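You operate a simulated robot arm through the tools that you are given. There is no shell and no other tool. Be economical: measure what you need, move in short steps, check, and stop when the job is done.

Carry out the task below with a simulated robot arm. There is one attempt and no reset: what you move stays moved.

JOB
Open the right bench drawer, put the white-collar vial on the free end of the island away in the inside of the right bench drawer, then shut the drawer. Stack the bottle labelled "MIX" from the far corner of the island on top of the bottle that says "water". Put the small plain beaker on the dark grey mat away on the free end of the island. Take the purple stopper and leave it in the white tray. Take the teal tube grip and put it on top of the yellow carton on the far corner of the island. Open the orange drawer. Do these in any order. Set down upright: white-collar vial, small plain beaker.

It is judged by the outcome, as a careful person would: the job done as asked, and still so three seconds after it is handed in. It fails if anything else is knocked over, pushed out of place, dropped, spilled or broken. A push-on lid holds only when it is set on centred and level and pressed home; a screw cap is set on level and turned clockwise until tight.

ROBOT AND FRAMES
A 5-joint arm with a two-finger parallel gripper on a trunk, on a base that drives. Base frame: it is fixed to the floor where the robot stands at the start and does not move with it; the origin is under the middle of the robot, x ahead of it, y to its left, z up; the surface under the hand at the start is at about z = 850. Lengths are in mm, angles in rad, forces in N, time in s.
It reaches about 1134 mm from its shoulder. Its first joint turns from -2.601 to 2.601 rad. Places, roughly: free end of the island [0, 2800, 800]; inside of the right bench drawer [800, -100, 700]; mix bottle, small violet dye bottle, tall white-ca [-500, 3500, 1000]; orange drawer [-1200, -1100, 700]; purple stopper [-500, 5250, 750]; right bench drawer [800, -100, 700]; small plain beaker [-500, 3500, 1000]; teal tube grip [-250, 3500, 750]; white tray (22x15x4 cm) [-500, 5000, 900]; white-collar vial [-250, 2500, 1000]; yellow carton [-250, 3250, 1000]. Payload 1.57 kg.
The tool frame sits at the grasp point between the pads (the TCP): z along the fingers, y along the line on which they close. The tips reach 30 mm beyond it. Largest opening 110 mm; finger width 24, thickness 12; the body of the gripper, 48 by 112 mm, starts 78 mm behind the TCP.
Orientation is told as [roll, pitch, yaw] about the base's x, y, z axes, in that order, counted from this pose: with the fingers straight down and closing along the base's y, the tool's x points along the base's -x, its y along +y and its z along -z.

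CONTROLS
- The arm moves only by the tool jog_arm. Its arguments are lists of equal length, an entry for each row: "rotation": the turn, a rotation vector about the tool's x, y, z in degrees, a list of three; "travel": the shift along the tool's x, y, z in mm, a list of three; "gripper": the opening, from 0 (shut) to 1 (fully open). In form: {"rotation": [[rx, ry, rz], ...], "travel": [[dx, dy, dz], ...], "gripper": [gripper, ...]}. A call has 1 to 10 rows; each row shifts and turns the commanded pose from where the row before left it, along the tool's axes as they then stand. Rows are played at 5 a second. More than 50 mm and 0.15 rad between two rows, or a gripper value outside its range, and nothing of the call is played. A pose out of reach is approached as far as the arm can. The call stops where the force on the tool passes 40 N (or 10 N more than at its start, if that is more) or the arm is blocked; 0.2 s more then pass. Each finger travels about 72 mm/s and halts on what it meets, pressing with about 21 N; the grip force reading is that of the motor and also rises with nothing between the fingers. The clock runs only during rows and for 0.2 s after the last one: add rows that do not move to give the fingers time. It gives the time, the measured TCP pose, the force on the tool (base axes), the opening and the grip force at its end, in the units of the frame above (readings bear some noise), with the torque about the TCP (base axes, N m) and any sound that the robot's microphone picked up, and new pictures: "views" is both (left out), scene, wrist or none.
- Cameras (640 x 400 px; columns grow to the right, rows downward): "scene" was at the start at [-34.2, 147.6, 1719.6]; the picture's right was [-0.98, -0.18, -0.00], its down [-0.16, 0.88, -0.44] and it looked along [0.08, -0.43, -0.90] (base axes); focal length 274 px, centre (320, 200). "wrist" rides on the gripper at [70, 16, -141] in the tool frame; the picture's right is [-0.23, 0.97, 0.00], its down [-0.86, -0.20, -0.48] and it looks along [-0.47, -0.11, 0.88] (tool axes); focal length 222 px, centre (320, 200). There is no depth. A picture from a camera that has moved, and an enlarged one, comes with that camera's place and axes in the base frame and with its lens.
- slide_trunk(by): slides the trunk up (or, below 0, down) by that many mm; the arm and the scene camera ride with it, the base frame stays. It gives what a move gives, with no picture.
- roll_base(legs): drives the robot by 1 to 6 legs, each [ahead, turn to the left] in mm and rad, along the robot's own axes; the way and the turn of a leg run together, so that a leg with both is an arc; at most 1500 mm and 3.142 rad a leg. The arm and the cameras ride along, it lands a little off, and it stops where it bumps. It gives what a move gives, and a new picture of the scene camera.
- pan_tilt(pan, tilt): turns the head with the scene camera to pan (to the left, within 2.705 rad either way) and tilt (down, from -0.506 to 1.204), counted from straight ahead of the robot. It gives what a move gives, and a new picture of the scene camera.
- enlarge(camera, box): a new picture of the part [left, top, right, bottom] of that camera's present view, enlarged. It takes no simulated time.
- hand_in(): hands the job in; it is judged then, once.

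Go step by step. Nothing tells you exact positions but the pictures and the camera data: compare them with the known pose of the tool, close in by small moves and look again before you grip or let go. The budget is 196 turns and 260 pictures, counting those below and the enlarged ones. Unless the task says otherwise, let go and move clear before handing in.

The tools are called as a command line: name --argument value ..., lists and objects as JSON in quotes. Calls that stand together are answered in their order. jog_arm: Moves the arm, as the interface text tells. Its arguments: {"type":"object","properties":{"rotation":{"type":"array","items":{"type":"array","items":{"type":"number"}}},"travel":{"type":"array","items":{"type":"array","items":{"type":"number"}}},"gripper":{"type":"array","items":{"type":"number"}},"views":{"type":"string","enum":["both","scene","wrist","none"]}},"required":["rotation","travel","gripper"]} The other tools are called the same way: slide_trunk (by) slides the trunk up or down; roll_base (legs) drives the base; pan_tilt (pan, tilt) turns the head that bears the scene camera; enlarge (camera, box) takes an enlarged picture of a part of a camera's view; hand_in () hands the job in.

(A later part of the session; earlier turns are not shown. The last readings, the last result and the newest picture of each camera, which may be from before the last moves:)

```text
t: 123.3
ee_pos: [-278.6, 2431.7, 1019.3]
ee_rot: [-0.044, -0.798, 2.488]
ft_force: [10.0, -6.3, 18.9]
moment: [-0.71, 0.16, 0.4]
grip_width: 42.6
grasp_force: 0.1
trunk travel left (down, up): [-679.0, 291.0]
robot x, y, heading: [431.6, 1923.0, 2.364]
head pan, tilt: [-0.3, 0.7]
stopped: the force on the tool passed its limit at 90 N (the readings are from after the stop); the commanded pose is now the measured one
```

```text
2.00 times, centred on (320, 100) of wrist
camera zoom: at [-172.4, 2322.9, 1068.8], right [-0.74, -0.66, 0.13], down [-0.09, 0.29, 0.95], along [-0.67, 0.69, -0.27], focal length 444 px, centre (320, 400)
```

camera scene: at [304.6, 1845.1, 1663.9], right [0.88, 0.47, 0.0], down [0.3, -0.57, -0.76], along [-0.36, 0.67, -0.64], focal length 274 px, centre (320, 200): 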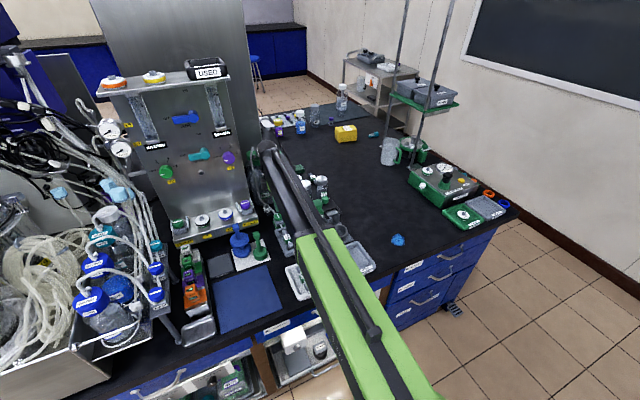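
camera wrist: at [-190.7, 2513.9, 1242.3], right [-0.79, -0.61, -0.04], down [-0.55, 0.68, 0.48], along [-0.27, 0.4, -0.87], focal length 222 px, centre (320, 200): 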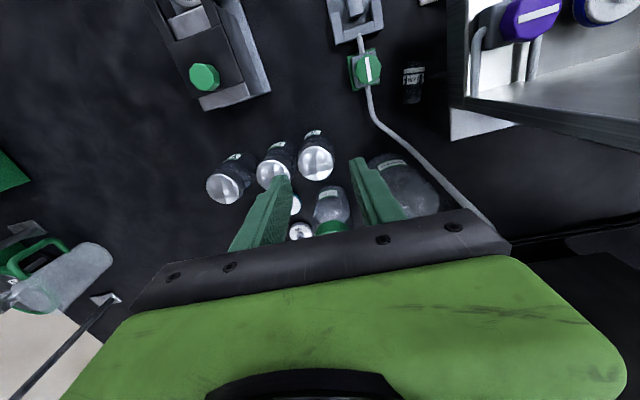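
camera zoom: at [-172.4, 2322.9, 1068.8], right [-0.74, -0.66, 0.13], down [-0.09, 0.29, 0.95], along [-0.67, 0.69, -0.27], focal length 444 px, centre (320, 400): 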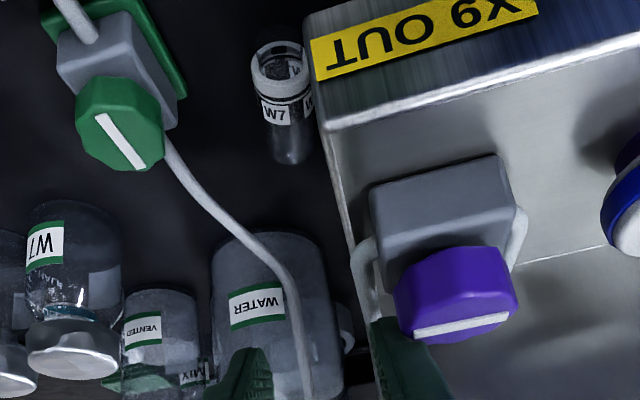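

A fingertip landed on the console's handle, so I stop this approach: the vial lies tight along the console's side. I'll instead take it by its two ends with the tool upright and carry it to open space. Raise and reorient first.

slide_trunk --by 110

jog_arm --rotation '[[0, 8, 0], [0, 8, 0], [0, 8, 0], [0, 8, 0], [0, 8, 0], [0, 5, 0]]' --travel '[[0, -20, 0], [0, -20, 0], [0, -20, 0], [0, 0, 0], [0, 0, 0], [0, 0, 0]]' --gripper '[0.5, 0.6, 0.7, 0.8, 0.82, 0.82]' --views "none"

```text
t: 124.7
ee_pos: [-280.2, 2433.0, 1127.5]
ee_rot: [-0.045, -0.796, 2.489]
ft_force: [-0.1, -0.6, -1.0]
moment: [0.0, 0.0, -0.01]
grip_width: 43.8
grasp_force: 0.2
trunk travel left (down, up): [-789.0, 181.0]
robot x, y, heading: [433.3, 1923.3, 2.36]
head pan, tilt: [-0.3, 0.7]
```

```text
t: 126.1
ee_pos: [-241.4, 2477.8, 1055.8]
ee_rot: [-0.032, -0.011, 2.458]
ft_force: [0.6, -0.3, -0.4]
moment: [0.03, 0.02, 0.0]
grip_width: 90.1
grasp_force: 0.0
out of reach, approached as far as the arm can: row 1, 2, 3, 4, 5
trunk travel left (down, up): [-789.0, 181.0]
robot x, y, heading: [437.4, 1924.0, 2.367]
head pan, tilt: [-0.3, 0.7]
```

jog_arm --rotation '[[0, 0, -8.5], [0, 0, -8.5], [0, 0, -8.5], [0, 0, -8.5], [0, 0, -8.5], [0, 0, -8.5], [0, 0, -8.5], [0, 0, -8.5], [0, 0, -8.5], [0, 0, -8.5]]' --travel '[[0, 0, 0], [0, 0, 0], [0, 0, 0], [0, 0, 0], [0, 0, 0], [0, 0, 0], [0, 0, 0], [0, 0, 0], [0, 0, 0], [0, 0, 0]]' --gripper '[0.82, 0.82, 0.82, 0.82, 0.82, 0.82, 0.82, 0.82, 0.82, 0.82]' --views "wrist"

enlarge --camera "wrist" --box '[240, 120, 400, 220]'

```text
t: 128.3
ee_pos: [-242.2, 2478.7, 1055.7]
ee_rot: [-0.015, 0.031, -2.341]
ft_force: [-0.3, -0.8, 0.1]
moment: [-0.03, -0.01, 0.01]
grip_width: 90.1
grasp_force: 0.0
trunk travel left (down, up): [-789.0, 181.0]
robot x, y, heading: [432.2, 1922.2, 2.364]
head pan, tilt: [-0.3, 0.7]
camera wrist: at [-182.9, 2513.9, 1200.3], right [0.54, -0.84, -0.02], down [-0.74, -0.49, 0.45], along [-0.39, -0.23, -0.89], focal length 222 px, centre (320, 200)
```

wrist: 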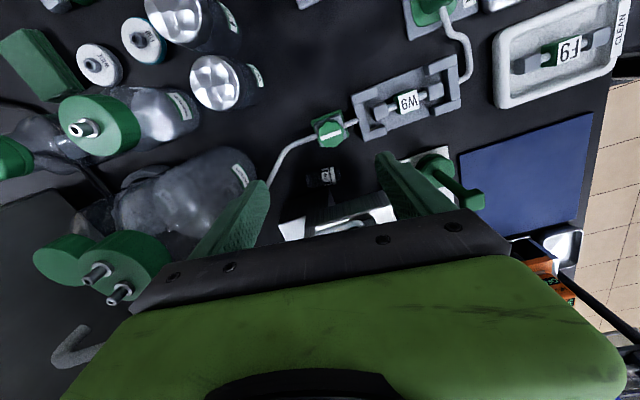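

```text
4.00 times, centred on (320, 170) of wrist
camera zoom: at [-182.9, 2513.9, 1200.3], right [0.54, -0.84, -0.02], down [-0.74, -0.49, 0.45], along [-0.39, -0.23, -0.89], focal length 888 px, centre (320, 320)
```

zoom: 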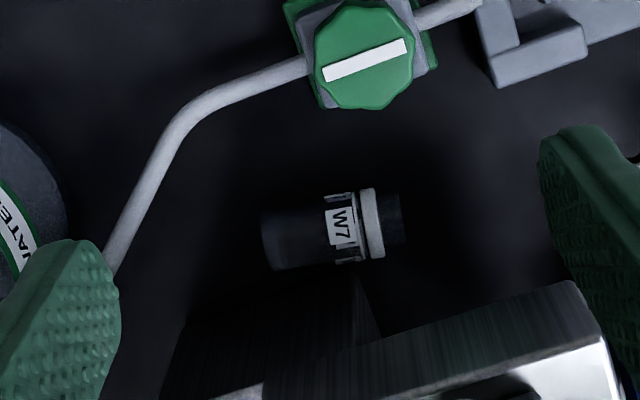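

I can see it clearly. The vial is too close to the console to grip there, so I'll hook closed fingertips behind its base and draw it about 90 mm toward me into open space. Spin slightly, tilt 24°, close, and move over.

jog_arm --rotation '[[0, 0, -7.3], [8, 0, 0], [8, 0, 0], [8, 0, 0], [0, 0, 0], [0, 0, 0], [0, 0, 0], [0, 0, 0]]' --travel '[[0, 0, 0], [0, 0, 0], [0, 0, 0], [0, 0, 0], [-12, -14.7, 6.5], [-12, -14.7, 6.5], [-12, -14.7, 6.5], [-11, -14.7, 6.5]]' --gripper '[0.6, 0.4, 0.2, 0, 0, 0, 0, 0]' --views "wrist"

enlarge --camera "wrist" --box '[240, 120, 480, 270]'

```text
t: 130.1
ee_pos: [-310.7, 2478.8, 1077.2]
ee_rot: [-0.415, 0.038, -2.213]
ft_force: [11.0, -4.8, -1.8]
moment: [0.4, 0.81, 0.56]
grip_width: 0.1
grasp_force: 21.1
out of reach, approached as far as the arm can: row 3, 4
trunk travel left (down, up): [-789.0, 181.0]
robot x, y, heading: [433.0, 1922.4, 2.356]
head pan, tilt: [-0.3, 0.7]
stopped in row 8: the force on the tool passed its limit at 57 N (the readings are from after the stop); the commanded pose is now the measured one
camera wrist: at [-214.5, 2488.5, 1203.7], right [0.59, -0.7, -0.4], down [-0.51, -0.71, 0.48], along [-0.63, -0.08, -0.78], focal length 222 px, centre (320, 200)
```

wrist: 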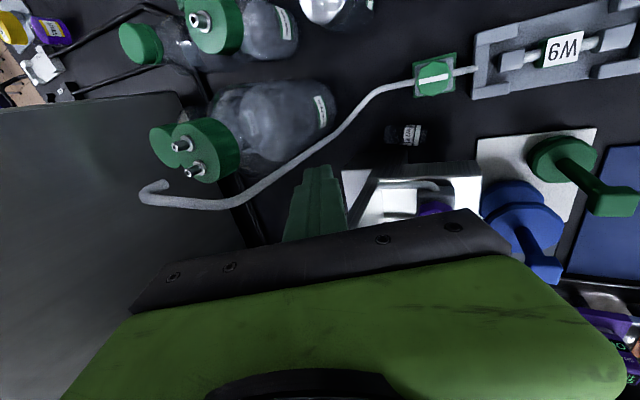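

```text
2.67 times, centred on (360, 195) of wrist
camera zoom: at [-214.5, 2488.5, 1203.7], right [0.59, -0.7, -0.4], down [-0.51, -0.71, 0.48], along [-0.63, -0.08, -0.78], focal length 592 px, centre (213, 213)
```

zoom: 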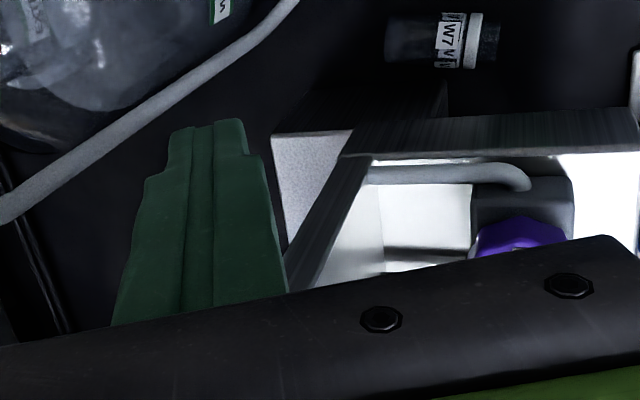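

Something touched lightly; I'll shift away from the panel and use a steeper 45° tilt so the hand stays in front of it.

jog_arm --rotation '[[0, 0, 0], [8, 0, 0], [8, 0, 0], [5, 0, 0]]' --travel '[[30, 10, 0], [0, 0, 0], [0, 0, 0], [0, 0, 0]]' --gripper '[0, 0, 0, 0]' --views "wrist"

```text
t: 131.1
ee_pos: [-287.3, 2498.6, 1126.6]
ee_rot: [-0.786, 0.037, -2.212]
ft_force: [-0.3, -0.3, -0.1]
moment: [0.02, 0.0, 0.0]
grip_width: 0.1
grasp_force: 21.1
out of reach, approached as far as the arm can: row 2, 3, 4
trunk travel left (down, up): [-789.0, 181.0]
robot x, y, heading: [430.5, 1924.4, 2.361]
head pan, tilt: [-0.3, 0.7]
camera wrist: at [-158.9, 2485.4, 1217.8], right [0.43, -0.57, -0.7], down [-0.36, -0.82, 0.45], along [-0.83, 0.06, -0.56], focal length 222 px, centre (320, 200)
```

wrist: 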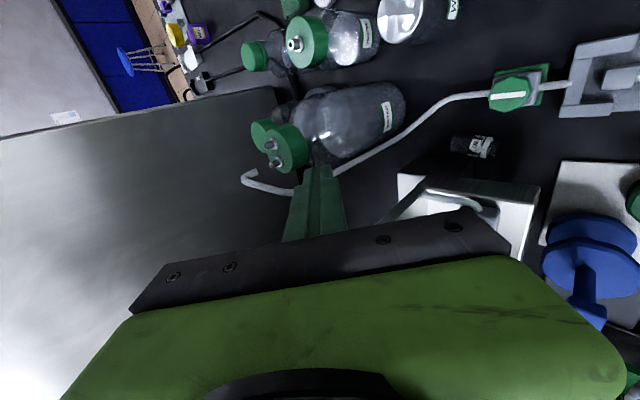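

Now shift over the spot behind the vial's base and lower partway.

jog_arm --rotation '[[0, 0, 0], [0, 0, 0]]' --travel '[[-14, -5, 5], [-14, -5, 5]]' --gripper '[0, 0]' --views "none"

slide_trunk --by -170

enlarge --camera "wrist" --box '[200, 60, 520, 260]'

```text
t: 131.7
ee_pos: [-316.5, 2485.4, 1124.6]
ee_rot: [-0.783, 0.038, -2.213]
ft_force: [-0.3, -0.1, -0.4]
moment: [0.04, -0.03, -0.05]
grip_width: 0.0
grasp_force: 21.2
trunk travel left (down, up): [-789.0, 181.0]
robot x, y, heading: [434.6, 1924.1, 2.365]
head pan, tilt: [-0.3, 0.7]
```

```text
t: 133.6
ee_pos: [-316.5, 2483.6, 956.4]
ee_rot: [-0.782, 0.037, -2.215]
ft_force: [0.2, -0.2, 0.6]
moment: [0.01, 0.04, 0.0]
grip_width: 0.0
grasp_force: 20.8
trunk travel left (down, up): [-619.0, 351.0]
robot x, y, heading: [433.2, 1925.4, 2.361]
head pan, tilt: [-0.3, 0.7]
```

```text
2.00 times, centred on (360, 160) of wrist
camera zoom: at [-187.0, 2471.3, 1047.7], right [0.43, -0.57, -0.7], down [-0.37, -0.82, 0.45], along [-0.82, 0.06, -0.56], focal length 444 px, centre (240, 280)
```

zoom: 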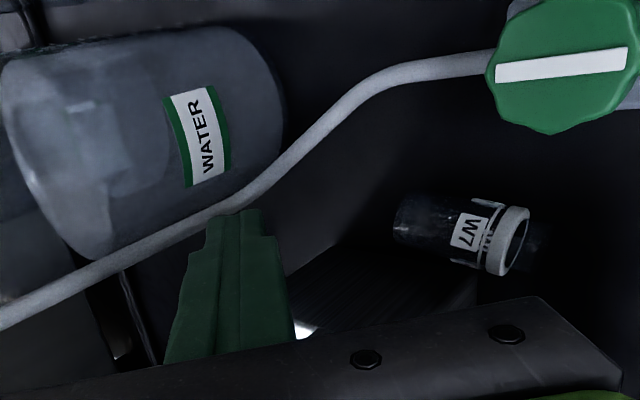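

Clear so far. Lowering further.

slide_trunk --by -45

enlarge --camera "wrist" --box '[200, 60, 520, 260]'

```text
t: 134.3
ee_pos: [-317.1, 2484.1, 924.7]
ee_rot: [-0.799, 0.029, -2.218]
ft_force: [8.1, -5.6, 17.2]
moment: [-1.05, -0.07, 0.49]
grip_width: 0.0
grasp_force: 21.4
trunk travel left (down, up): [-585.0, 385.0]
robot x, y, heading: [433.0, 1924.6, 2.361]
head pan, tilt: [-0.3, 0.7]
stopped: the force on the tool passed its limit at 76 N (the readings are from after the stop); the commanded pose is now the measured one
```

```text
2.00 times, centred on (360, 160) of wrist
camera zoom: at [-185.4, 2470.5, 1015.4], right [0.42, -0.58, -0.7], down [-0.36, -0.82, 0.45], along [-0.83, 0.07, -0.55], focal length 444 px, centre (240, 280)
```

zoom: 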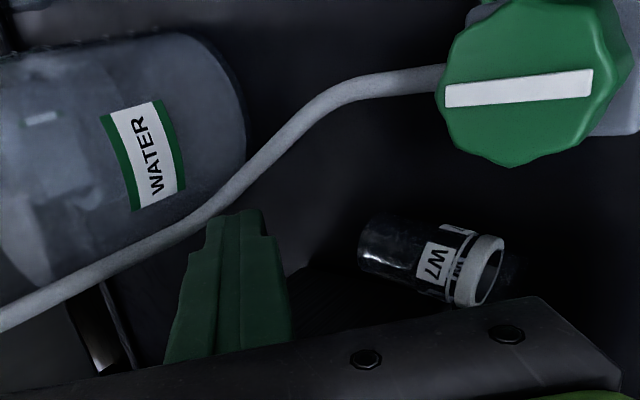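

Blocked by the console handle again. New idea: come from the front with the hand low and tilted 60°, press lightly on the vial and roll it ~20 mm away from the console, then grip it. Raise and reorient.

slide_trunk --by 190

jog_arm --rotation '[[0, 0, 0], [0, 0, 8.5], [0, 0, 8.5], [0, 0, 8.5], [0, 0, 8.5], [0, 0, 8.5], [0, 0, 8.5], [0, 0, 8.5], [0, 0, 8.5], [0, 0, 8.5]]' --travel '[[40, 0, 0], [0, 0, 0], [0, 0, 0], [0, 0, 0], [0, 0, 0], [0, 0, 0], [0, 0, 0], [0, 0, 0], [0, 0, 0], [0, 0, 0]]' --gripper '[0, 0, 0, 0, 0, 0, 0, 0, 0, 0]' --views "none"

jog_arm --rotation '[[0, 0, 8.5], [0, 0, 4.8], [0, -8, 0], [0, -7, 0]]' --travel '[[0, 0, 0], [0, 0, 0], [0, 0, 0], [0, 0, 0]]' --gripper '[0, 0, 0, 0]' --views "wrist"

```text
t: 136.4
ee_pos: [-317.3, 2485.3, 1112.9]
ee_rot: [-0.795, 0.03, -2.216]
ft_force: [0.6, 0.5, 0.4]
moment: [0.0, 0.0, 0.04]
grip_width: 0.0
grasp_force: 21.5
trunk travel left (down, up): [-775.0, 195.0]
robot x, y, heading: [430.5, 1925.7, 2.369]
head pan, tilt: [-0.3, 0.7]
```

```text
t: 138.6
ee_pos: [-294.1, 2517.9, 1113.2]
ee_rot: [-0.271, -0.76, 2.85]
ft_force: [-0.4, 0.0, 0.4]
moment: [0.01, 0.0, 0.0]
grip_width: 0.0
grasp_force: 20.9
trunk travel left (down, up): [-775.0, 195.0]
robot x, y, heading: [434.7, 1924.2, 2.363]
head pan, tilt: [-0.3, 0.7]
```

```text
t: 139.6
ee_pos: [-294.3, 2517.2, 1163.0]
ee_rot: [-0.065, -1.054, 2.552]
ft_force: [0.4, 0.8, -0.1]
moment: [-0.02, 0.02, 0.0]
grip_width: 0.0
grasp_force: 20.7
out of reach, approached as far as the arm can: row 3, 4
trunk travel left (down, up): [-775.0, 195.0]
robot x, y, heading: [433.6, 1925.4, 2.36]
head pan, tilt: [-0.3, 0.7]
camera wrist: at [-177.4, 2409.8, 1172.3], right [-0.68, -0.72, 0.17], down [0.1, 0.14, 0.99], along [-0.73, 0.68, -0.02], focal length 222 px, centre (320, 200)
```

wrist: 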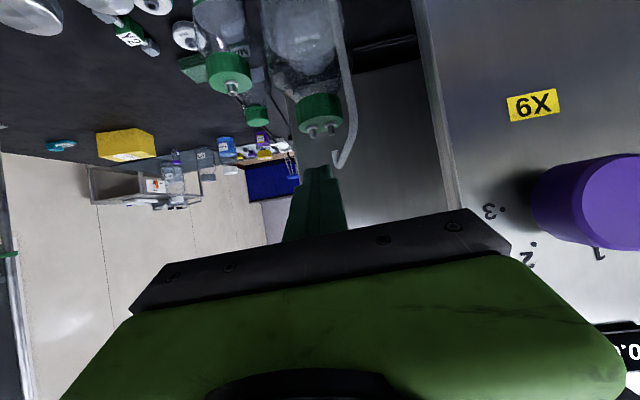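

jog_arm --rotation '[[0, 0, 0], [0, 0, 0], [0, 0, 0], [0, 0, 0]]' --travel '[[17, 0, -30], [17, 0, -30], [0, 32, 0], [0, 33, 0]]' --gripper '[0, 0, 0, 0]' --views "none"

slide_trunk --by -190

enlarge --camera "wrist" --box '[160, 0, 480, 200]'

```text
t: 140.6
ee_pos: [-278.3, 2421.5, 1163.5]
ee_rot: [-0.065, -1.054, 2.555]
ft_force: [0.4, -0.4, -1.0]
moment: [0.01, 0.02, -0.03]
grip_width: 0.1
grasp_force: 21.1
trunk travel left (down, up): [-775.0, 195.0]
robot x, y, heading: [435.3, 1927.1, 2.362]
head pan, tilt: [-0.3, 0.7]
```

```text
t: 142.6
ee_pos: [-278.6, 2422.7, 979.3]
ee_rot: [-0.065, -1.072, 2.553]
ft_force: [6.5, -4.3, 15.9]
moment: [-0.31, -0.07, 0.15]
grip_width: 0.1
grasp_force: 20.7
trunk travel left (down, up): [-586.0, 384.0]
robot x, y, heading: [429.1, 1920.6, 2.369]
head pan, tilt: [-0.3, 0.7]
stopped: the force on the tool passed its limit at 48 N (the readings are from after the stop); the commanded pose is now the measured one
```

```text
2.00 times, centred on (320, 100) of wrist
camera zoom: at [-161.9, 2315.9, 985.4], right [-0.68, -0.72, 0.17], down [0.11, 0.13, 0.99], along [-0.73, 0.68, -0.01], focal length 444 px, centre (320, 400)
```

zoom: 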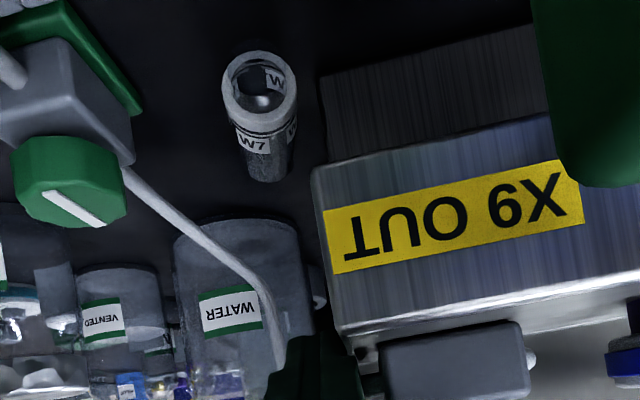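

From here I can see the console overhangs (bottom at z≈888) and the vial's top half sticks out in front of it, so it can be gripped there. Raise slightly, shift 12 mm right, open to 42 mm.

slide_trunk --by 20

jog_arm --rotation '[[0, 0, 0], [0, 0, 0], [0, 0, 0]]' --travel '[[0, -12, 0], [-1.5, 0, 2.5], [0, 0, 0]]' --gripper '[0.2, 0.38, 0.38]' --views "none"

enlarge --camera "wrist" --box '[160, 0, 480, 200]'

```text
t: 143.2
ee_pos: [-280.6, 2423.6, 996.7]
ee_rot: [-0.065, -1.066, 2.555]
ft_force: [0.0, 0.3, 0.1]
moment: [0.0, 0.04, 0.01]
grip_width: 0.1
grasp_force: 21.0
trunk travel left (down, up): [-606.0, 364.0]
robot x, y, heading: [431.7, 1923.0, 2.36]
head pan, tilt: [-0.3, 0.7]
```

```text
t: 144.0
ee_pos: [-274.6, 2437.2, 996.0]
ee_rot: [-0.064, -1.067, 2.556]
ft_force: [6.0, 3.5, -0.6]
moment: [-0.02, 0.02, 0.22]
grip_width: 36.7
grasp_force: 0.1
trunk travel left (down, up): [-606.0, 364.0]
robot x, y, heading: [432.8, 1924.3, 2.362]
head pan, tilt: [-0.3, 0.7]
```

```text
2.00 times, centred on (320, 100) of wrist
camera zoom: at [-158.0, 2328.9, 1003.9], right [-0.68, -0.72, 0.17], down [0.11, 0.13, 0.99], along [-0.73, 0.68, -0.01], focal length 444 px, centre (320, 400)
```

zoom: 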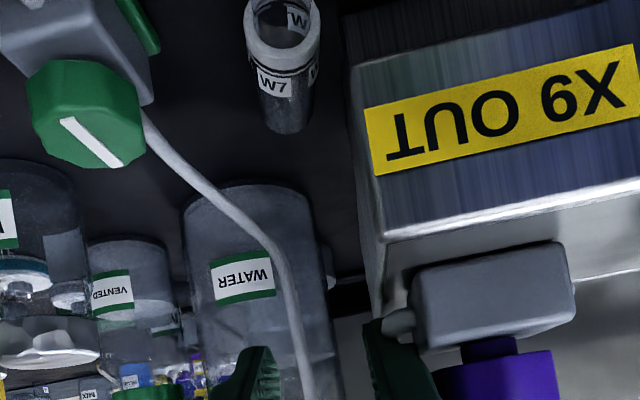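

The left finger touched the handle; I'll pull back 25 mm, descend in front of the console, then slide forward around the vial's top.

jog_arm --rotation '[[0, 0, 0], [0, 0, 0]]' --travel '[[12.5, 0, -22], [0, 0, 0]]' --gripper '[0.38, 0.38]' --views "none"

slide_trunk --by -85

enlarge --camera "wrist" --box '[160, 0, 480, 200]'

```text
t: 144.6
ee_pos: [-254.7, 2421.4, 995.8]
ee_rot: [-0.065, -1.068, 2.553]
ft_force: [5.7, 3.1, 3.3]
moment: [-0.05, 0.0, 0.14]
grip_width: 36.3
grasp_force: 0.1
trunk travel left (down, up): [-606.0, 364.0]
robot x, y, heading: [433.4, 1924.7, 2.359]
head pan, tilt: [-0.3, 0.7]
```

```text
t: 145.1
ee_pos: [-254.7, 2421.0, 994.8]
ee_rot: [-0.059, -1.09, 2.551]
ft_force: [16.5, -4.6, 20.6]
moment: [-0.28, 0.33, 0.29]
grip_width: 35.9
grasp_force: 0.1
trunk travel left (down, up): [-597.0, 373.0]
robot x, y, heading: [433.3, 1921.7, 2.367]
head pan, tilt: [-0.3, 0.7]
stopped: the force on the tool passed its limit at 60 N (the readings are from after the stop); the commanded pose is now the measured one
```

```text
2.00 times, centred on (320, 100) of wrist
camera zoom: at [-137.7, 2313.5, 997.9], right [-0.67, -0.72, 0.18], down [0.13, 0.12, 0.98], along [-0.73, 0.68, 0.01], focal length 444 px, centre (320, 400)
```

zoom: 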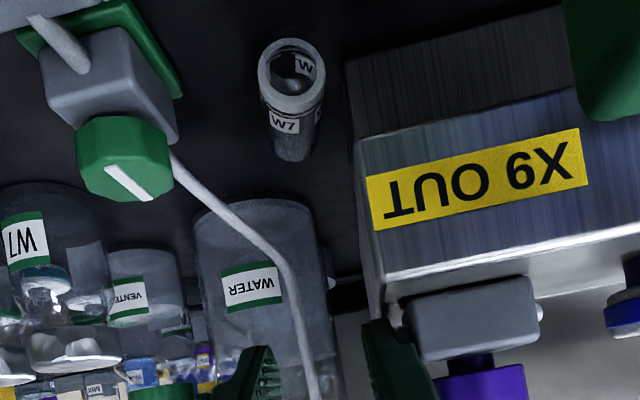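

The console overhang spans z 924–971 with its front about 65–80 mm nearer than the vial; I must go lower in front of it and slide under. Let me see the full wrist view for the space in front.

slide_trunk --by 60

jog_arm --rotation '[[0, 0, 0], [0, 0, 0]]' --travel '[[19, -10, -33], [19, 0, -33]]' --gripper '[0.4, 0.42]' --views "wrist"

pan_tilt --pan 0.25 --tilt 0.9

enlarge --camera "scene" --box '[240, 50, 480, 200]'

```text
t: 146.1
ee_pos: [-257.5, 2421.5, 1049.8]
ee_rot: [-0.06, -1.084, 2.551]
ft_force: [-0.1, 0.6, -0.8]
moment: [0.01, 0.0, 0.02]
grip_width: 41.7
grasp_force: 0.1
trunk travel left (down, up): [-657.0, 313.0]
robot x, y, heading: [432.7, 1924.1, 2.359]
head pan, tilt: [-0.3, 0.7]
```

```text
t: 146.7
ee_pos: [-197.6, 2388.5, 1050.1]
ee_rot: [-0.058, -1.083, 2.55]
ft_force: [-0.7, -0.4, 0.3]
moment: [-0.04, 0.03, 0.0]
grip_width: 46.4
grasp_force: 0.0
out of reach, approached as far as the arm can: row 2
trunk travel left (down, up): [-657.0, 313.0]
robot x, y, heading: [432.8, 1923.9, 2.362]
head pan, tilt: [-0.3, 0.7]
camera wrist: at [-81.2, 2281.7, 1055.3], right [-0.67, -0.72, 0.17], down [0.12, 0.12, 0.98], along [-0.73, 0.68, 0.0], focal length 222 px, centre (320, 200)
```

wrist: 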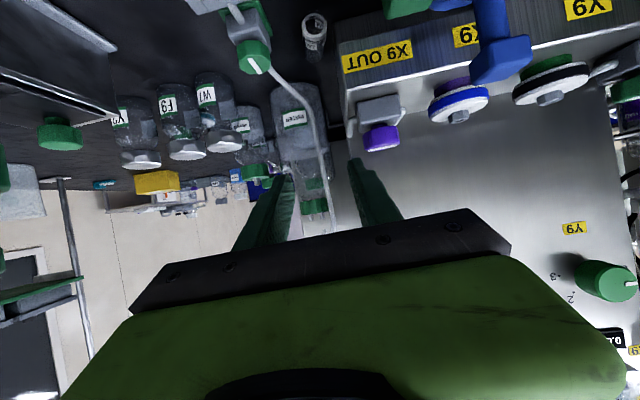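

```text
t: 147.6
ee_pos: [-199.0, 2389.0, 1051.2]
ee_rot: [-0.058, -1.085, 2.551]
ft_force: [0.4, 0.1, 1.0]
moment: [-0.01, 0.03, -0.03]
grip_width: 46.4
grasp_force: 0.0
trunk travel left (down, up): [-657.0, 313.0]
robot x, y, heading: [434.5, 1925.3, 2.364]
head pan, tilt: [0.25, 0.901]
camera scene: at [279.6, 1808.4, 1631.9], right [0.5, 0.86, 0.0], down [0.68, -0.4, -0.62], along [-0.54, 0.31, -0.78], focal length 274 px, centre (320, 200)
```

scene: 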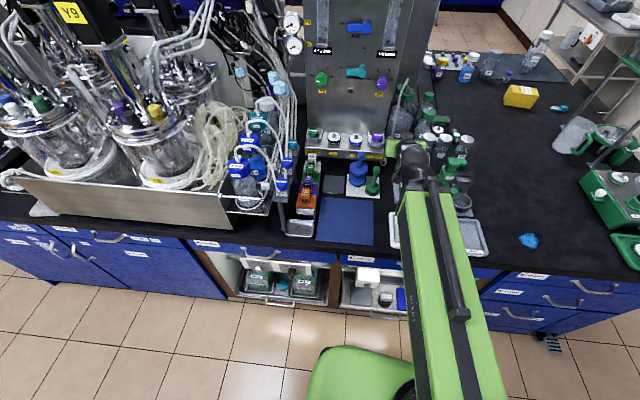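

```text
2.67 times, centred on (360, 125) of scene
camera zoom: at [279.6, 1808.4, 1631.9], right [0.5, 0.86, 0.0], down [0.68, -0.4, -0.62], along [-0.54, 0.31, -0.78], focal length 730 px, centre (213, 400)
```

zoom: 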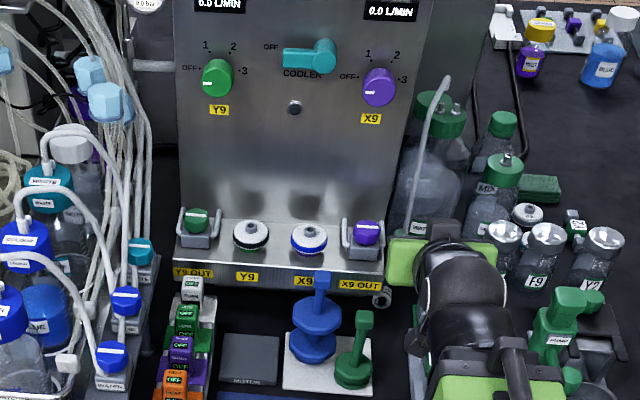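

Now I see: the vial's neck pokes out just right of the console's front corner. I'll press down on it with closed fingers (45° tilt) and roll it to the right, away from the console.

slide_trunk --by 90

jog_arm --rotation '[[0, 8, 0], [0, 8, 0], [0, 1, 0], [0, 0, 0], [0, 0, 0], [0, 0, 0]]' --travel '[[0, 0, 0], [0, 0, 0], [0, 0, 0], [-22, 4, 22], [-22, 4, 22], [-22, 3.5, 22]]' --gripper '[0.3, 0.1, 0, 0, 0, 0]' --views "none"

enlarge --camera "wrist" --box '[200, 0, 440, 200]'

```text
t: 148.9
ee_pos: [-197.4, 2389.6, 1140.5]
ee_rot: [-0.059, -1.085, 2.55]
ft_force: [1.2, 0.2, -0.8]
moment: [0.01, 0.01, 0.01]
grip_width: 46.1
grasp_force: 0.0
trunk travel left (down, up): [-747.0, 223.0]
robot x, y, heading: [432.8, 1925.6, 2.361]
head pan, tilt: [0.25, 0.901]
```

```text
t: 150.3
ee_pos: [-281.3, 2435.9, 1082.7]
ee_rot: [-0.039, -0.787, 2.523]
ft_force: [0.0, -0.5, 0.2]
moment: [0.0, -0.03, -0.02]
grip_width: 0.1
grasp_force: 20.9
out of reach, approached as far as the arm can: row 1, 2, 3
trunk travel left (down, up): [-747.0, 223.0]
robot x, y, heading: [434.8, 1923.2, 2.364]
head pan, tilt: [0.25, 0.901]
```

```text
2.00 times, centred on (320, 100) of wrist
camera zoom: at [-171.0, 2332.9, 1134.4], right [-0.72, -0.69, 0.13], down [-0.11, 0.3, 0.95], along [-0.69, 0.66, -0.29], focal length 444 px, centre (320, 400)
```

zoom: 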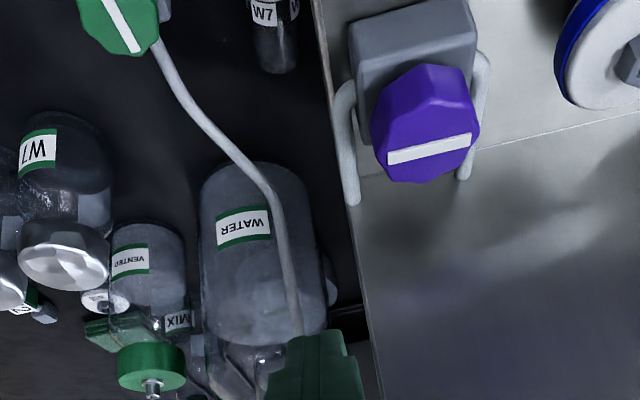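

slide_trunk --by -110

enlarge --camera "wrist" --box '[200, 40, 440, 190]'

```text
t: 151.7
ee_pos: [-278.9, 2434.9, 974.1]
ee_rot: [-0.039, -0.786, 2.526]
ft_force: [-0.7, 0.0, 1.1]
moment: [-0.01, -0.03, -0.02]
grip_width: 0.0
grasp_force: 20.7
trunk travel left (down, up): [-637.0, 333.0]
robot x, y, heading: [433.2, 1923.8, 2.36]
head pan, tilt: [0.25, 0.901]
```

```text
2.67 times, centred on (320, 115) of wrist
camera zoom: at [-170.4, 2332.4, 1024.7], right [-0.72, -0.69, 0.13], down [-0.11, 0.3, 0.95], along [-0.69, 0.66, -0.29], focal length 592 px, centre (320, 427)
```

zoom: 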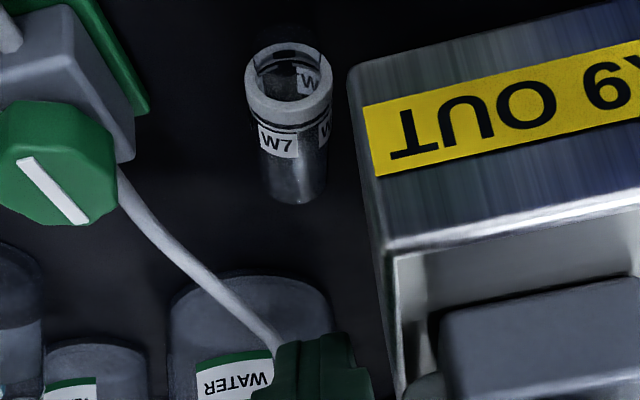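

Clear of the console. Lower toward contact with the vial.

slide_trunk --by -55

slide_trunk --by -14

enlarge --camera "wrist" --box '[200, 80, 440, 230]'

```text
t: 152.7
ee_pos: [-278.2, 2435.6, 921.4]
ee_rot: [-0.039, -0.79, 2.526]
ft_force: [13.5, -5.5, 14.8]
moment: [-0.9, 0.37, 0.92]
grip_width: 0.0
grasp_force: 21.4
trunk travel left (down, up): [-582.0, 388.0]
robot x, y, heading: [431.9, 1921.7, 2.363]
head pan, tilt: [0.25, 0.901]
```

```text
t: 153.0
ee_pos: [-277.0, 2434.2, 920.7]
ee_rot: [-0.031, -0.796, 2.519]
ft_force: [16.5, -8.9, 23.4]
moment: [-1.56, 0.5, 1.22]
grip_width: 0.2
grasp_force: 21.0
trunk travel left (down, up): [-579.0, 391.0]
robot x, y, heading: [429.1, 1919.0, 2.364]
head pan, tilt: [0.25, 0.901]
stopped: the force on the tool passed its limit at 50 N (the readings are from after the stop); the commanded pose is now the measured one
```

```text
2.67 times, centred on (320, 155) of wrist
camera zoom: at [-167.8, 2330.6, 969.9], right [-0.72, -0.68, 0.14], down [-0.1, 0.3, 0.95], along [-0.69, 0.67, -0.28], focal length 592 px, centre (320, 320)
```

zoom: 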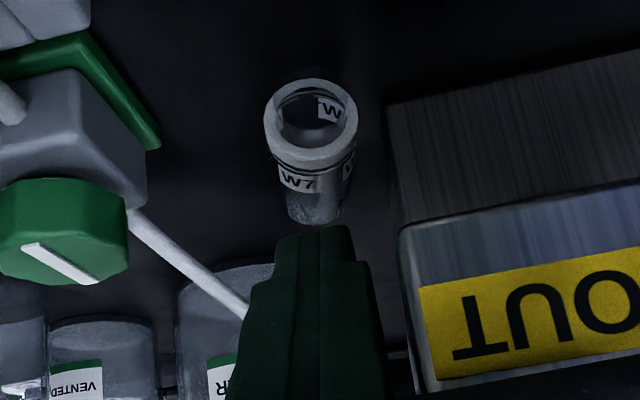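

The body's left end touches the console's front edge. Raise a little, tilt 6° more and back 9 mm.

slide_trunk --by 30

jog_arm --rotation '[[0, -6, 0], [0, 0, 0]]' --travel '[[0, 0, 0], [6, 0, -7]]' --gripper '[0, 0]' --views "none"

slide_trunk --by -50

enlarge --camera "wrist" --box '[200, 80, 440, 230]'

```text
t: 153.5
ee_pos: [-277.7, 2435.5, 929.9]
ee_rot: [-0.045, -0.777, 2.533]
ft_force: [-0.2, 1.2, 1.1]
moment: [0.02, -0.02, -0.04]
grip_width: 0.0
grasp_force: 21.1
trunk travel left (down, up): [-593.0, 377.0]
robot x, y, heading: [434.0, 1923.4, 2.361]
head pan, tilt: [0.25, 0.901]
stopped: the force on the tool passed its limit at 75 N (the readings are from after the stop); the commanded pose is now the measured one
```

```text
t: 154.1
ee_pos: [-270.4, 2429.5, 947.1]
ee_rot: [-0.052, -0.882, 2.541]
ft_force: [-0.2, 0.5, 0.6]
moment: [-0.04, 0.02, 0.02]
grip_width: 0.1
grasp_force: 21.3
out of reach, approached as far as the arm can: row 1
trunk travel left (down, up): [-593.0, 377.0]
robot x, y, heading: [432.2, 1923.6, 2.358]
head pan, tilt: [0.25, 0.901]
```

```text
t: 154.9
ee_pos: [-267.5, 2426.3, 904.9]
ee_rot: [-0.04, -0.894, 2.53]
ft_force: [27.2, -15.3, 33.0]
moment: [-1.33, 1.77, 1.96]
grip_width: 0.1
grasp_force: 21.1
trunk travel left (down, up): [-544.0, 426.0]
robot x, y, heading: [434.5, 1925.1, 2.364]
head pan, tilt: [0.25, 0.901]
stopped: the force on the tool passed its limit at 60 N (the readings are from after the stop); the commanded pose is now the measured one
```

```text
2.67 times, centred on (320, 155) of wrist
camera zoom: at [-153.3, 2320.8, 938.2], right [-0.7, -0.7, 0.15], down [-0.02, 0.24, 0.97], along [-0.71, 0.68, -0.18], focal length 592 px, centre (320, 320)
```

zoom: 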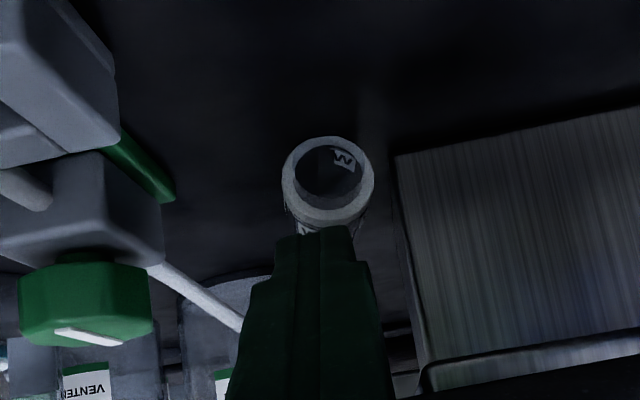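

Same console edge again with the wide side of the hand. I'll raise, spin 90° so the narrow side faces the console, and press again.

slide_trunk --by 60

jog_arm --rotation '[[0, 0, -8.5], [0, 0, -8.5], [0, 0, -8.5], [0, 0, -8.5], [0, 0, -8.5], [0, 0, -8.5], [0, 0, -8.5], [0, 0, -8.5], [0, 0, -8.5], [0, 0, -8.5]]' --travel '[[0, 0, 0], [0, 0, 0], [0, 0, 0], [0, 0, 0], [0, 0, 0], [0, 0, 0], [0, 0, 0], [0, 0, 0], [0, 0, 0], [0, 0, 0]]' --gripper '[0, 0, 0, 0, 0, 0, 0, 0, 0, 0]' --views "none"

enlarge --camera "wrist" --box '[200, 40, 520, 240]'

```text
t: 155.9
ee_pos: [-271.5, 2429.3, 957.6]
ee_rot: [-0.045, -0.886, 2.534]
ft_force: [-1.4, -0.2, 0.5]
moment: [0.02, 0.02, -0.04]
grip_width: 0.0
grasp_force: 21.2
trunk travel left (down, up): [-604.0, 366.0]
robot x, y, heading: [433.6, 1922.9, 2.359]
head pan, tilt: [0.25, 0.901]
```

```text
t: 158.1
ee_pos: [-270.1, 2428.3, 959.1]
ee_rot: [-0.889, -0.039, -2.264]
ft_force: [0.3, 0.2, 0.2]
moment: [0.01, -0.02, 0.01]
grip_width: 0.0
grasp_force: 21.1
trunk travel left (down, up): [-604.0, 366.0]
robot x, y, heading: [434.2, 1924.1, 2.365]
head pan, tilt: [0.25, 0.901]
```

```text
2.00 times, centred on (360, 140) of wrist
camera zoom: at [-132.0, 2408.4, 1033.4], right [0.31, -0.59, -0.75], down [-0.35, -0.8, 0.49], along [-0.89, 0.11, -0.45], focal length 444 px, centre (240, 320)
```

zoom: 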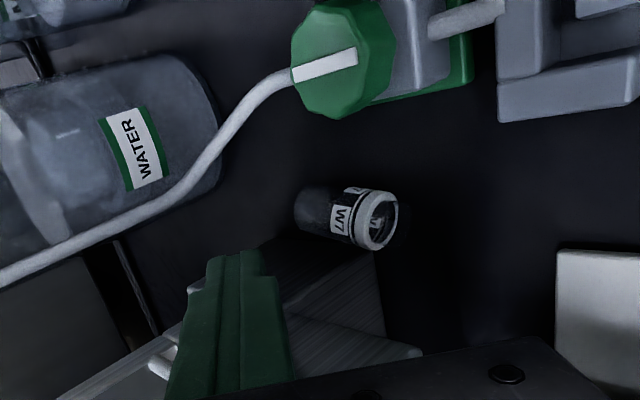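

Good view. Now lower onto the vial.

jog_arm --rotation '[[0, 0, 0]]' --travel '[[-3, -5, 6]]' --gripper '[0]' --views "none"

slide_trunk --by -48

enlarge --camera "wrist" --box '[240, 90, 480, 240]'

```text
t: 158.5
ee_pos: [-278.0, 2431.4, 957.7]
ee_rot: [-0.889, -0.037, -2.268]
ft_force: [-0.4, 0.0, -0.4]
moment: [0.0, -0.01, 0.0]
grip_width: 0.0
grasp_force: 20.9
trunk travel left (down, up): [-604.0, 366.0]
robot x, y, heading: [433.5, 1926.2, 2.362]
head pan, tilt: [0.25, 0.901]
```

```text
t: 159.4
ee_pos: [-276.3, 2429.2, 915.3]
ee_rot: [-0.891, -0.04, -2.267]
ft_force: [17.6, -10.9, 26.4]
moment: [-0.79, 0.21, 0.59]
grip_width: 0.1
grasp_force: 20.9
trunk travel left (down, up): [-556.0, 414.0]
robot x, y, heading: [435.1, 1923.4, 2.36]
head pan, tilt: [0.25, 0.901]
```

```text
2.67 times, centred on (360, 165) of wrist
camera zoom: at [-136.4, 2408.5, 988.5], right [0.3, -0.59, -0.75], down [-0.35, -0.8, 0.49], along [-0.89, 0.11, -0.45], focal length 592 px, centre (213, 293)
```

zoom: 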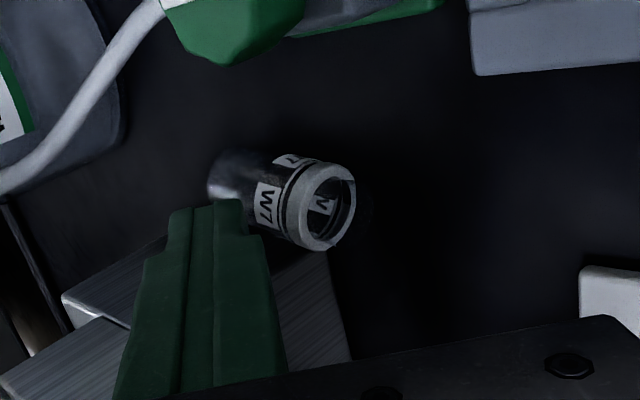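

The hand's edge just touches the console front. Back 6 mm and right 5 mm, then press again.

slide_trunk --by 25

jog_arm --rotation '[[0, 0, 0]]' --travel '[[5, 4, -5]]' --gripper '[0]' --views "none"

slide_trunk --by -36

enlarge --camera "wrist" --box '[240, 90, 480, 240]'

```text
t: 160.1
ee_pos: [-279.3, 2432.8, 934.9]
ee_rot: [-0.888, -0.04, -2.267]
ft_force: [0.1, -0.2, -0.7]
moment: [-0.03, -0.03, 0.02]
grip_width: 0.0
grasp_force: 21.0
trunk travel left (down, up): [-581.0, 389.0]
robot x, y, heading: [433.7, 1928.4, 2.361]
head pan, tilt: [0.25, 0.901]
```

```text
t: 160.5
ee_pos: [-270.8, 2430.7, 935.8]
ee_rot: [-0.889, -0.041, -2.268]
ft_force: [-0.1, -0.1, 0.8]
moment: [0.0, 0.02, 0.01]
grip_width: 0.2
grasp_force: 20.9
trunk travel left (down, up): [-581.0, 389.0]
robot x, y, heading: [436.6, 1927.5, 2.364]
head pan, tilt: [0.25, 0.901]
```

```text
t: 161.2
ee_pos: [-267.6, 2429.9, 907.1]
ee_rot: [-0.898, -0.044, -2.267]
ft_force: [18.6, -12.3, 23.8]
moment: [-0.42, 0.6, 0.58]
grip_width: 0.1
grasp_force: 21.5
trunk travel left (down, up): [-547.0, 423.0]
robot x, y, heading: [433.2, 1925.6, 2.366]
head pan, tilt: [0.25, 0.901]
stopped: the force on the tool passed its limit at 47 N (the readings are from after the stop); the commanded pose is now the measured one
```

```text
2.67 times, centred on (360, 165) of wrist
camera zoom: at [-128.0, 2408.2, 979.3], right [0.3, -0.59, -0.75], down [-0.34, -0.8, 0.49], along [-0.89, 0.11, -0.44], focal length 592 px, centre (213, 293)
```

zoom: 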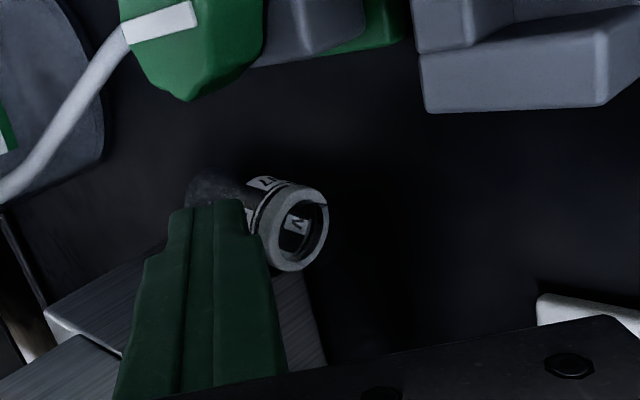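

slide_trunk --by 20

jog_arm --rotation '[[0, 0, 0]]' --travel '[[5, 3, -3]]' --gripper '[0]' --views "none"

slide_trunk --by -32

enlarge --camera "wrist" --box '[240, 90, 480, 240]'

```text
t: 161.9
ee_pos: [-271.9, 2433.5, 921.2]
ee_rot: [-0.891, -0.042, -2.268]
ft_force: [-0.8, 0.2, 0.2]
moment: [0.0, -0.02, 0.02]
grip_width: 0.0
grasp_force: 21.1
trunk travel left (down, up): [-567.0, 403.0]
robot x, y, heading: [429.9, 1928.9, 2.36]
head pan, tilt: [0.25, 0.901]
```

```text
t: 162.3
ee_pos: [-263.6, 2431.3, 921.3]
ee_rot: [-0.891, -0.044, -2.268]
ft_force: [-0.1, -0.1, 0.3]
moment: [0.01, -0.03, 0.0]
grip_width: 0.1
grasp_force: 21.3
trunk travel left (down, up): [-567.0, 403.0]
robot x, y, heading: [432.5, 1923.4, 2.365]
head pan, tilt: [0.25, 0.901]
```

```text
t: 163.0
ee_pos: [-262.3, 2432.7, 895.8]
ee_rot: [-0.907, -0.043, -2.267]
ft_force: [10.4, -7.3, 25.1]
moment: [-0.08, 0.34, 0.13]
grip_width: 0.0
grasp_force: 21.1
trunk travel left (down, up): [-535.0, 435.0]
robot x, y, heading: [431.5, 1922.8, 2.368]
head pan, tilt: [0.25, 0.901]
stopped: the force on the tool passed its limit at 49 N (the readings are from after the stop); the commanded pose is now the measured one
```

```text
2.67 times, centred on (360, 165) of wrist
camera zoom: at [-123.0, 2410.1, 967.8], right [0.29, -0.58, -0.76], down [-0.34, -0.8, 0.49], along [-0.89, 0.11, -0.43], focal length 592 px, centre (213, 293)
```

zoom: 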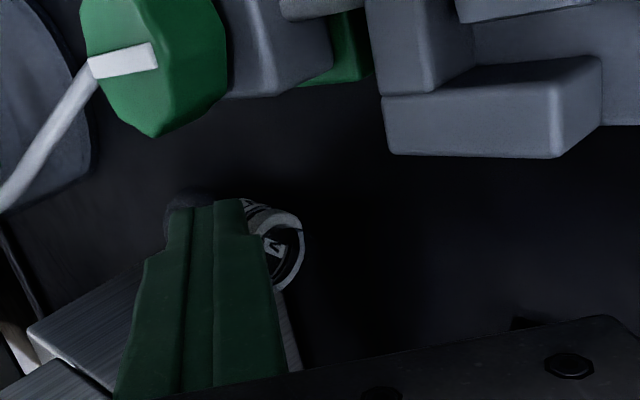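

Too little purchase with closed fingers. Better: use only the left finger with the gripper fully open, so the wide hand stays right of the console. Raise, spin back, open fully.

slide_trunk --by 90

jog_arm --rotation '[[0, 0, 8.5], [0, 0, 8.5], [0, 0, 8.5], [0, 0, 8.5], [0, 0, 8.5], [0, 0, 8.5], [0, 0, 8.5], [0, 0, 8.5], [0, 0, 8.5], [0, 0, 8.5]]' --travel '[[15, 0, 0], [15, 0, 0], [10, 0, 0], [0, 0, 0], [0, 0, 0], [0, 0, 0], [0, 0, 0], [0, 0, 0], [0, 0, 0], [0, 0, 0]]' --gripper '[0, 0, 0.2, 0.4, 0.6, 0.8, 1, 1, 1, 1]' --views "wrist"

```text
t: 164.3
ee_pos: [-264.8, 2432.8, 982.3]
ee_rot: [-0.904, -0.041, -2.267]
ft_force: [0.6, 0.5, 0.0]
moment: [0.05, 0.0, -0.02]
grip_width: 0.0
grasp_force: 20.8
trunk travel left (down, up): [-625.0, 345.0]
robot x, y, heading: [433.0, 1921.5, 2.361]
head pan, tilt: [0.25, 0.901]
```

```text
t: 166.5
ee_pos: [-237.0, 2462.0, 982.2]
ee_rot: [-0.039, -0.9, 2.526]
ft_force: [0.1, -0.3, 0.1]
moment: [0.02, 0.02, 0.0]
grip_width: 110.0
grasp_force: 0.0
out of reach, approached as far as the arm can: row 3
trunk travel left (down, up): [-625.0, 345.0]
robot x, y, heading: [431.3, 1923.3, 2.365]
head pan, tilt: [0.25, 0.901]
camera wrist: at [-124.2, 2355.5, 1015.7], right [-0.7, -0.7, 0.16], down [-0.02, 0.23, 0.97], along [-0.71, 0.68, -0.18], focal length 222 px, centre (320, 200)
```

wrist: 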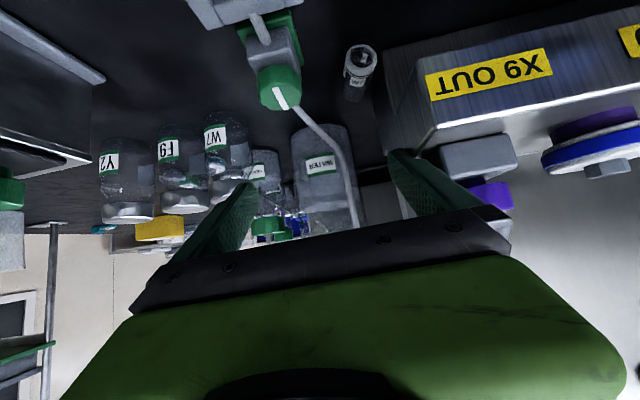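

jog_arm --rotation '[[0, 0, 0]]' --travel '[[-4.5, -4, 5.5]]' --gripper '[1]' --views "none"

slide_trunk --by -60

enlarge --camera "wrist" --box '[240, 40, 480, 240]'

```text
t: 166.9
ee_pos: [-240.4, 2469.3, 982.4]
ee_rot: [-0.042, -0.901, 2.529]
ft_force: [0.8, -0.6, -0.4]
moment: [-0.01, -0.01, 0.0]
grip_width: 109.8
grasp_force: 0.0
trunk travel left (down, up): [-625.0, 345.0]
robot x, y, heading: [431.8, 1924.7, 2.364]
head pan, tilt: [0.25, 0.901]
```

```text
t: 167.9
ee_pos: [-240.7, 2469.3, 922.6]
ee_rot: [-0.041, -0.9, 2.534]
ft_force: [1.8, 2.8, -1.6]
moment: [0.05, 0.05, 0.17]
grip_width: 107.2
grasp_force: 0.1
trunk travel left (down, up): [-565.0, 405.0]
robot x, y, heading: [434.3, 1924.8, 2.364]
head pan, tilt: [0.25, 0.901]
```

```text
2.00 times, centred on (360, 140) of wrist
camera zoom: at [-127.1, 2363.7, 955.4], right [-0.7, -0.7, 0.15], down [-0.02, 0.23, 0.97], along [-0.71, 0.68, -0.18], focal length 444 px, centre (240, 320)
```

zoom: 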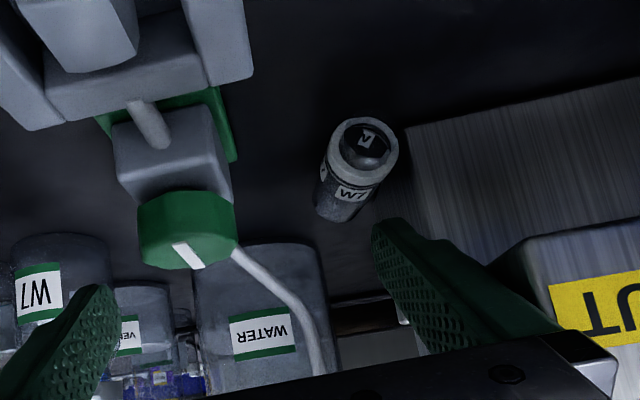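

The finger is dropping just on the console side of the vial. Lowering more in small steps.

slide_trunk --by -20

enlarge --camera "wrist" --box '[240, 40, 480, 240]'

```text
t: 168.5
ee_pos: [-239.9, 2467.9, 903.0]
ee_rot: [-0.041, -0.901, 2.533]
ft_force: [3.6, 1.8, -0.5]
moment: [0.0, 0.23, 0.21]
grip_width: 107.0
grasp_force: 0.0
trunk travel left (down, up): [-545.0, 425.0]
robot x, y, heading: [434.3, 1924.4, 2.362]
head pan, tilt: [0.25, 0.901]
```

```text
2.00 times, centred on (360, 140) of wrist
camera zoom: at [-126.8, 2363.5, 935.6], right [-0.7, -0.7, 0.15], down [-0.02, 0.23, 0.97], along [-0.71, 0.68, -0.18], focal length 444 px, centre (240, 320)
```

zoom: 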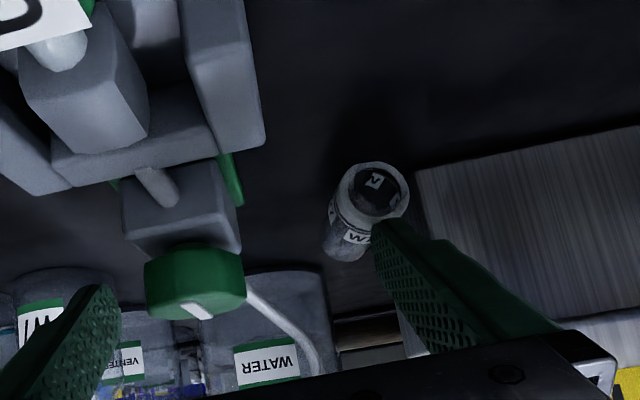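

slide_trunk --by -10

enlarge --camera "wrist" --box '[240, 40, 480, 240]'

```text
t: 169.0
ee_pos: [-239.8, 2469.1, 900.3]
ee_rot: [-0.031, -0.917, 2.516]
ft_force: [4.1, 0.8, 31.2]
moment: [-1.33, 1.48, 0.25]
grip_width: 107.2
grasp_force: 0.0
trunk travel left (down, up): [-537.0, 433.0]
robot x, y, heading: [435.2, 1922.0, 2.362]
head pan, tilt: [0.25, 0.901]
stopped: the force on the tool passed its limit at 46 N (the readings are from after the stop); the commanded pose is now the measured one
```

```text
2.00 times, centred on (360, 140) of wrist
camera zoom: at [-126.5, 2362.5, 931.0], right [-0.7, -0.7, 0.16], down [0.0, 0.23, 0.97], along [-0.72, 0.68, -0.16], focal length 444 px, centre (240, 320)
```

zoom: 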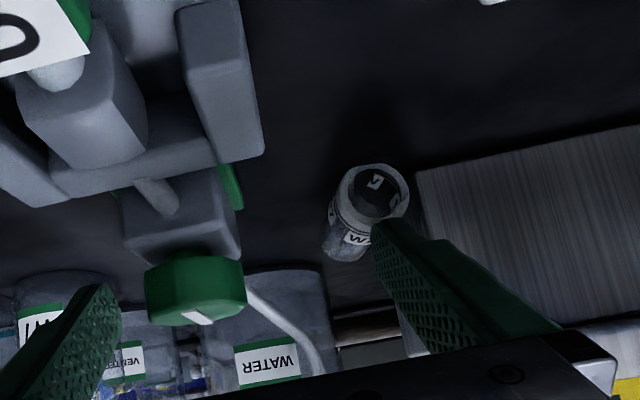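

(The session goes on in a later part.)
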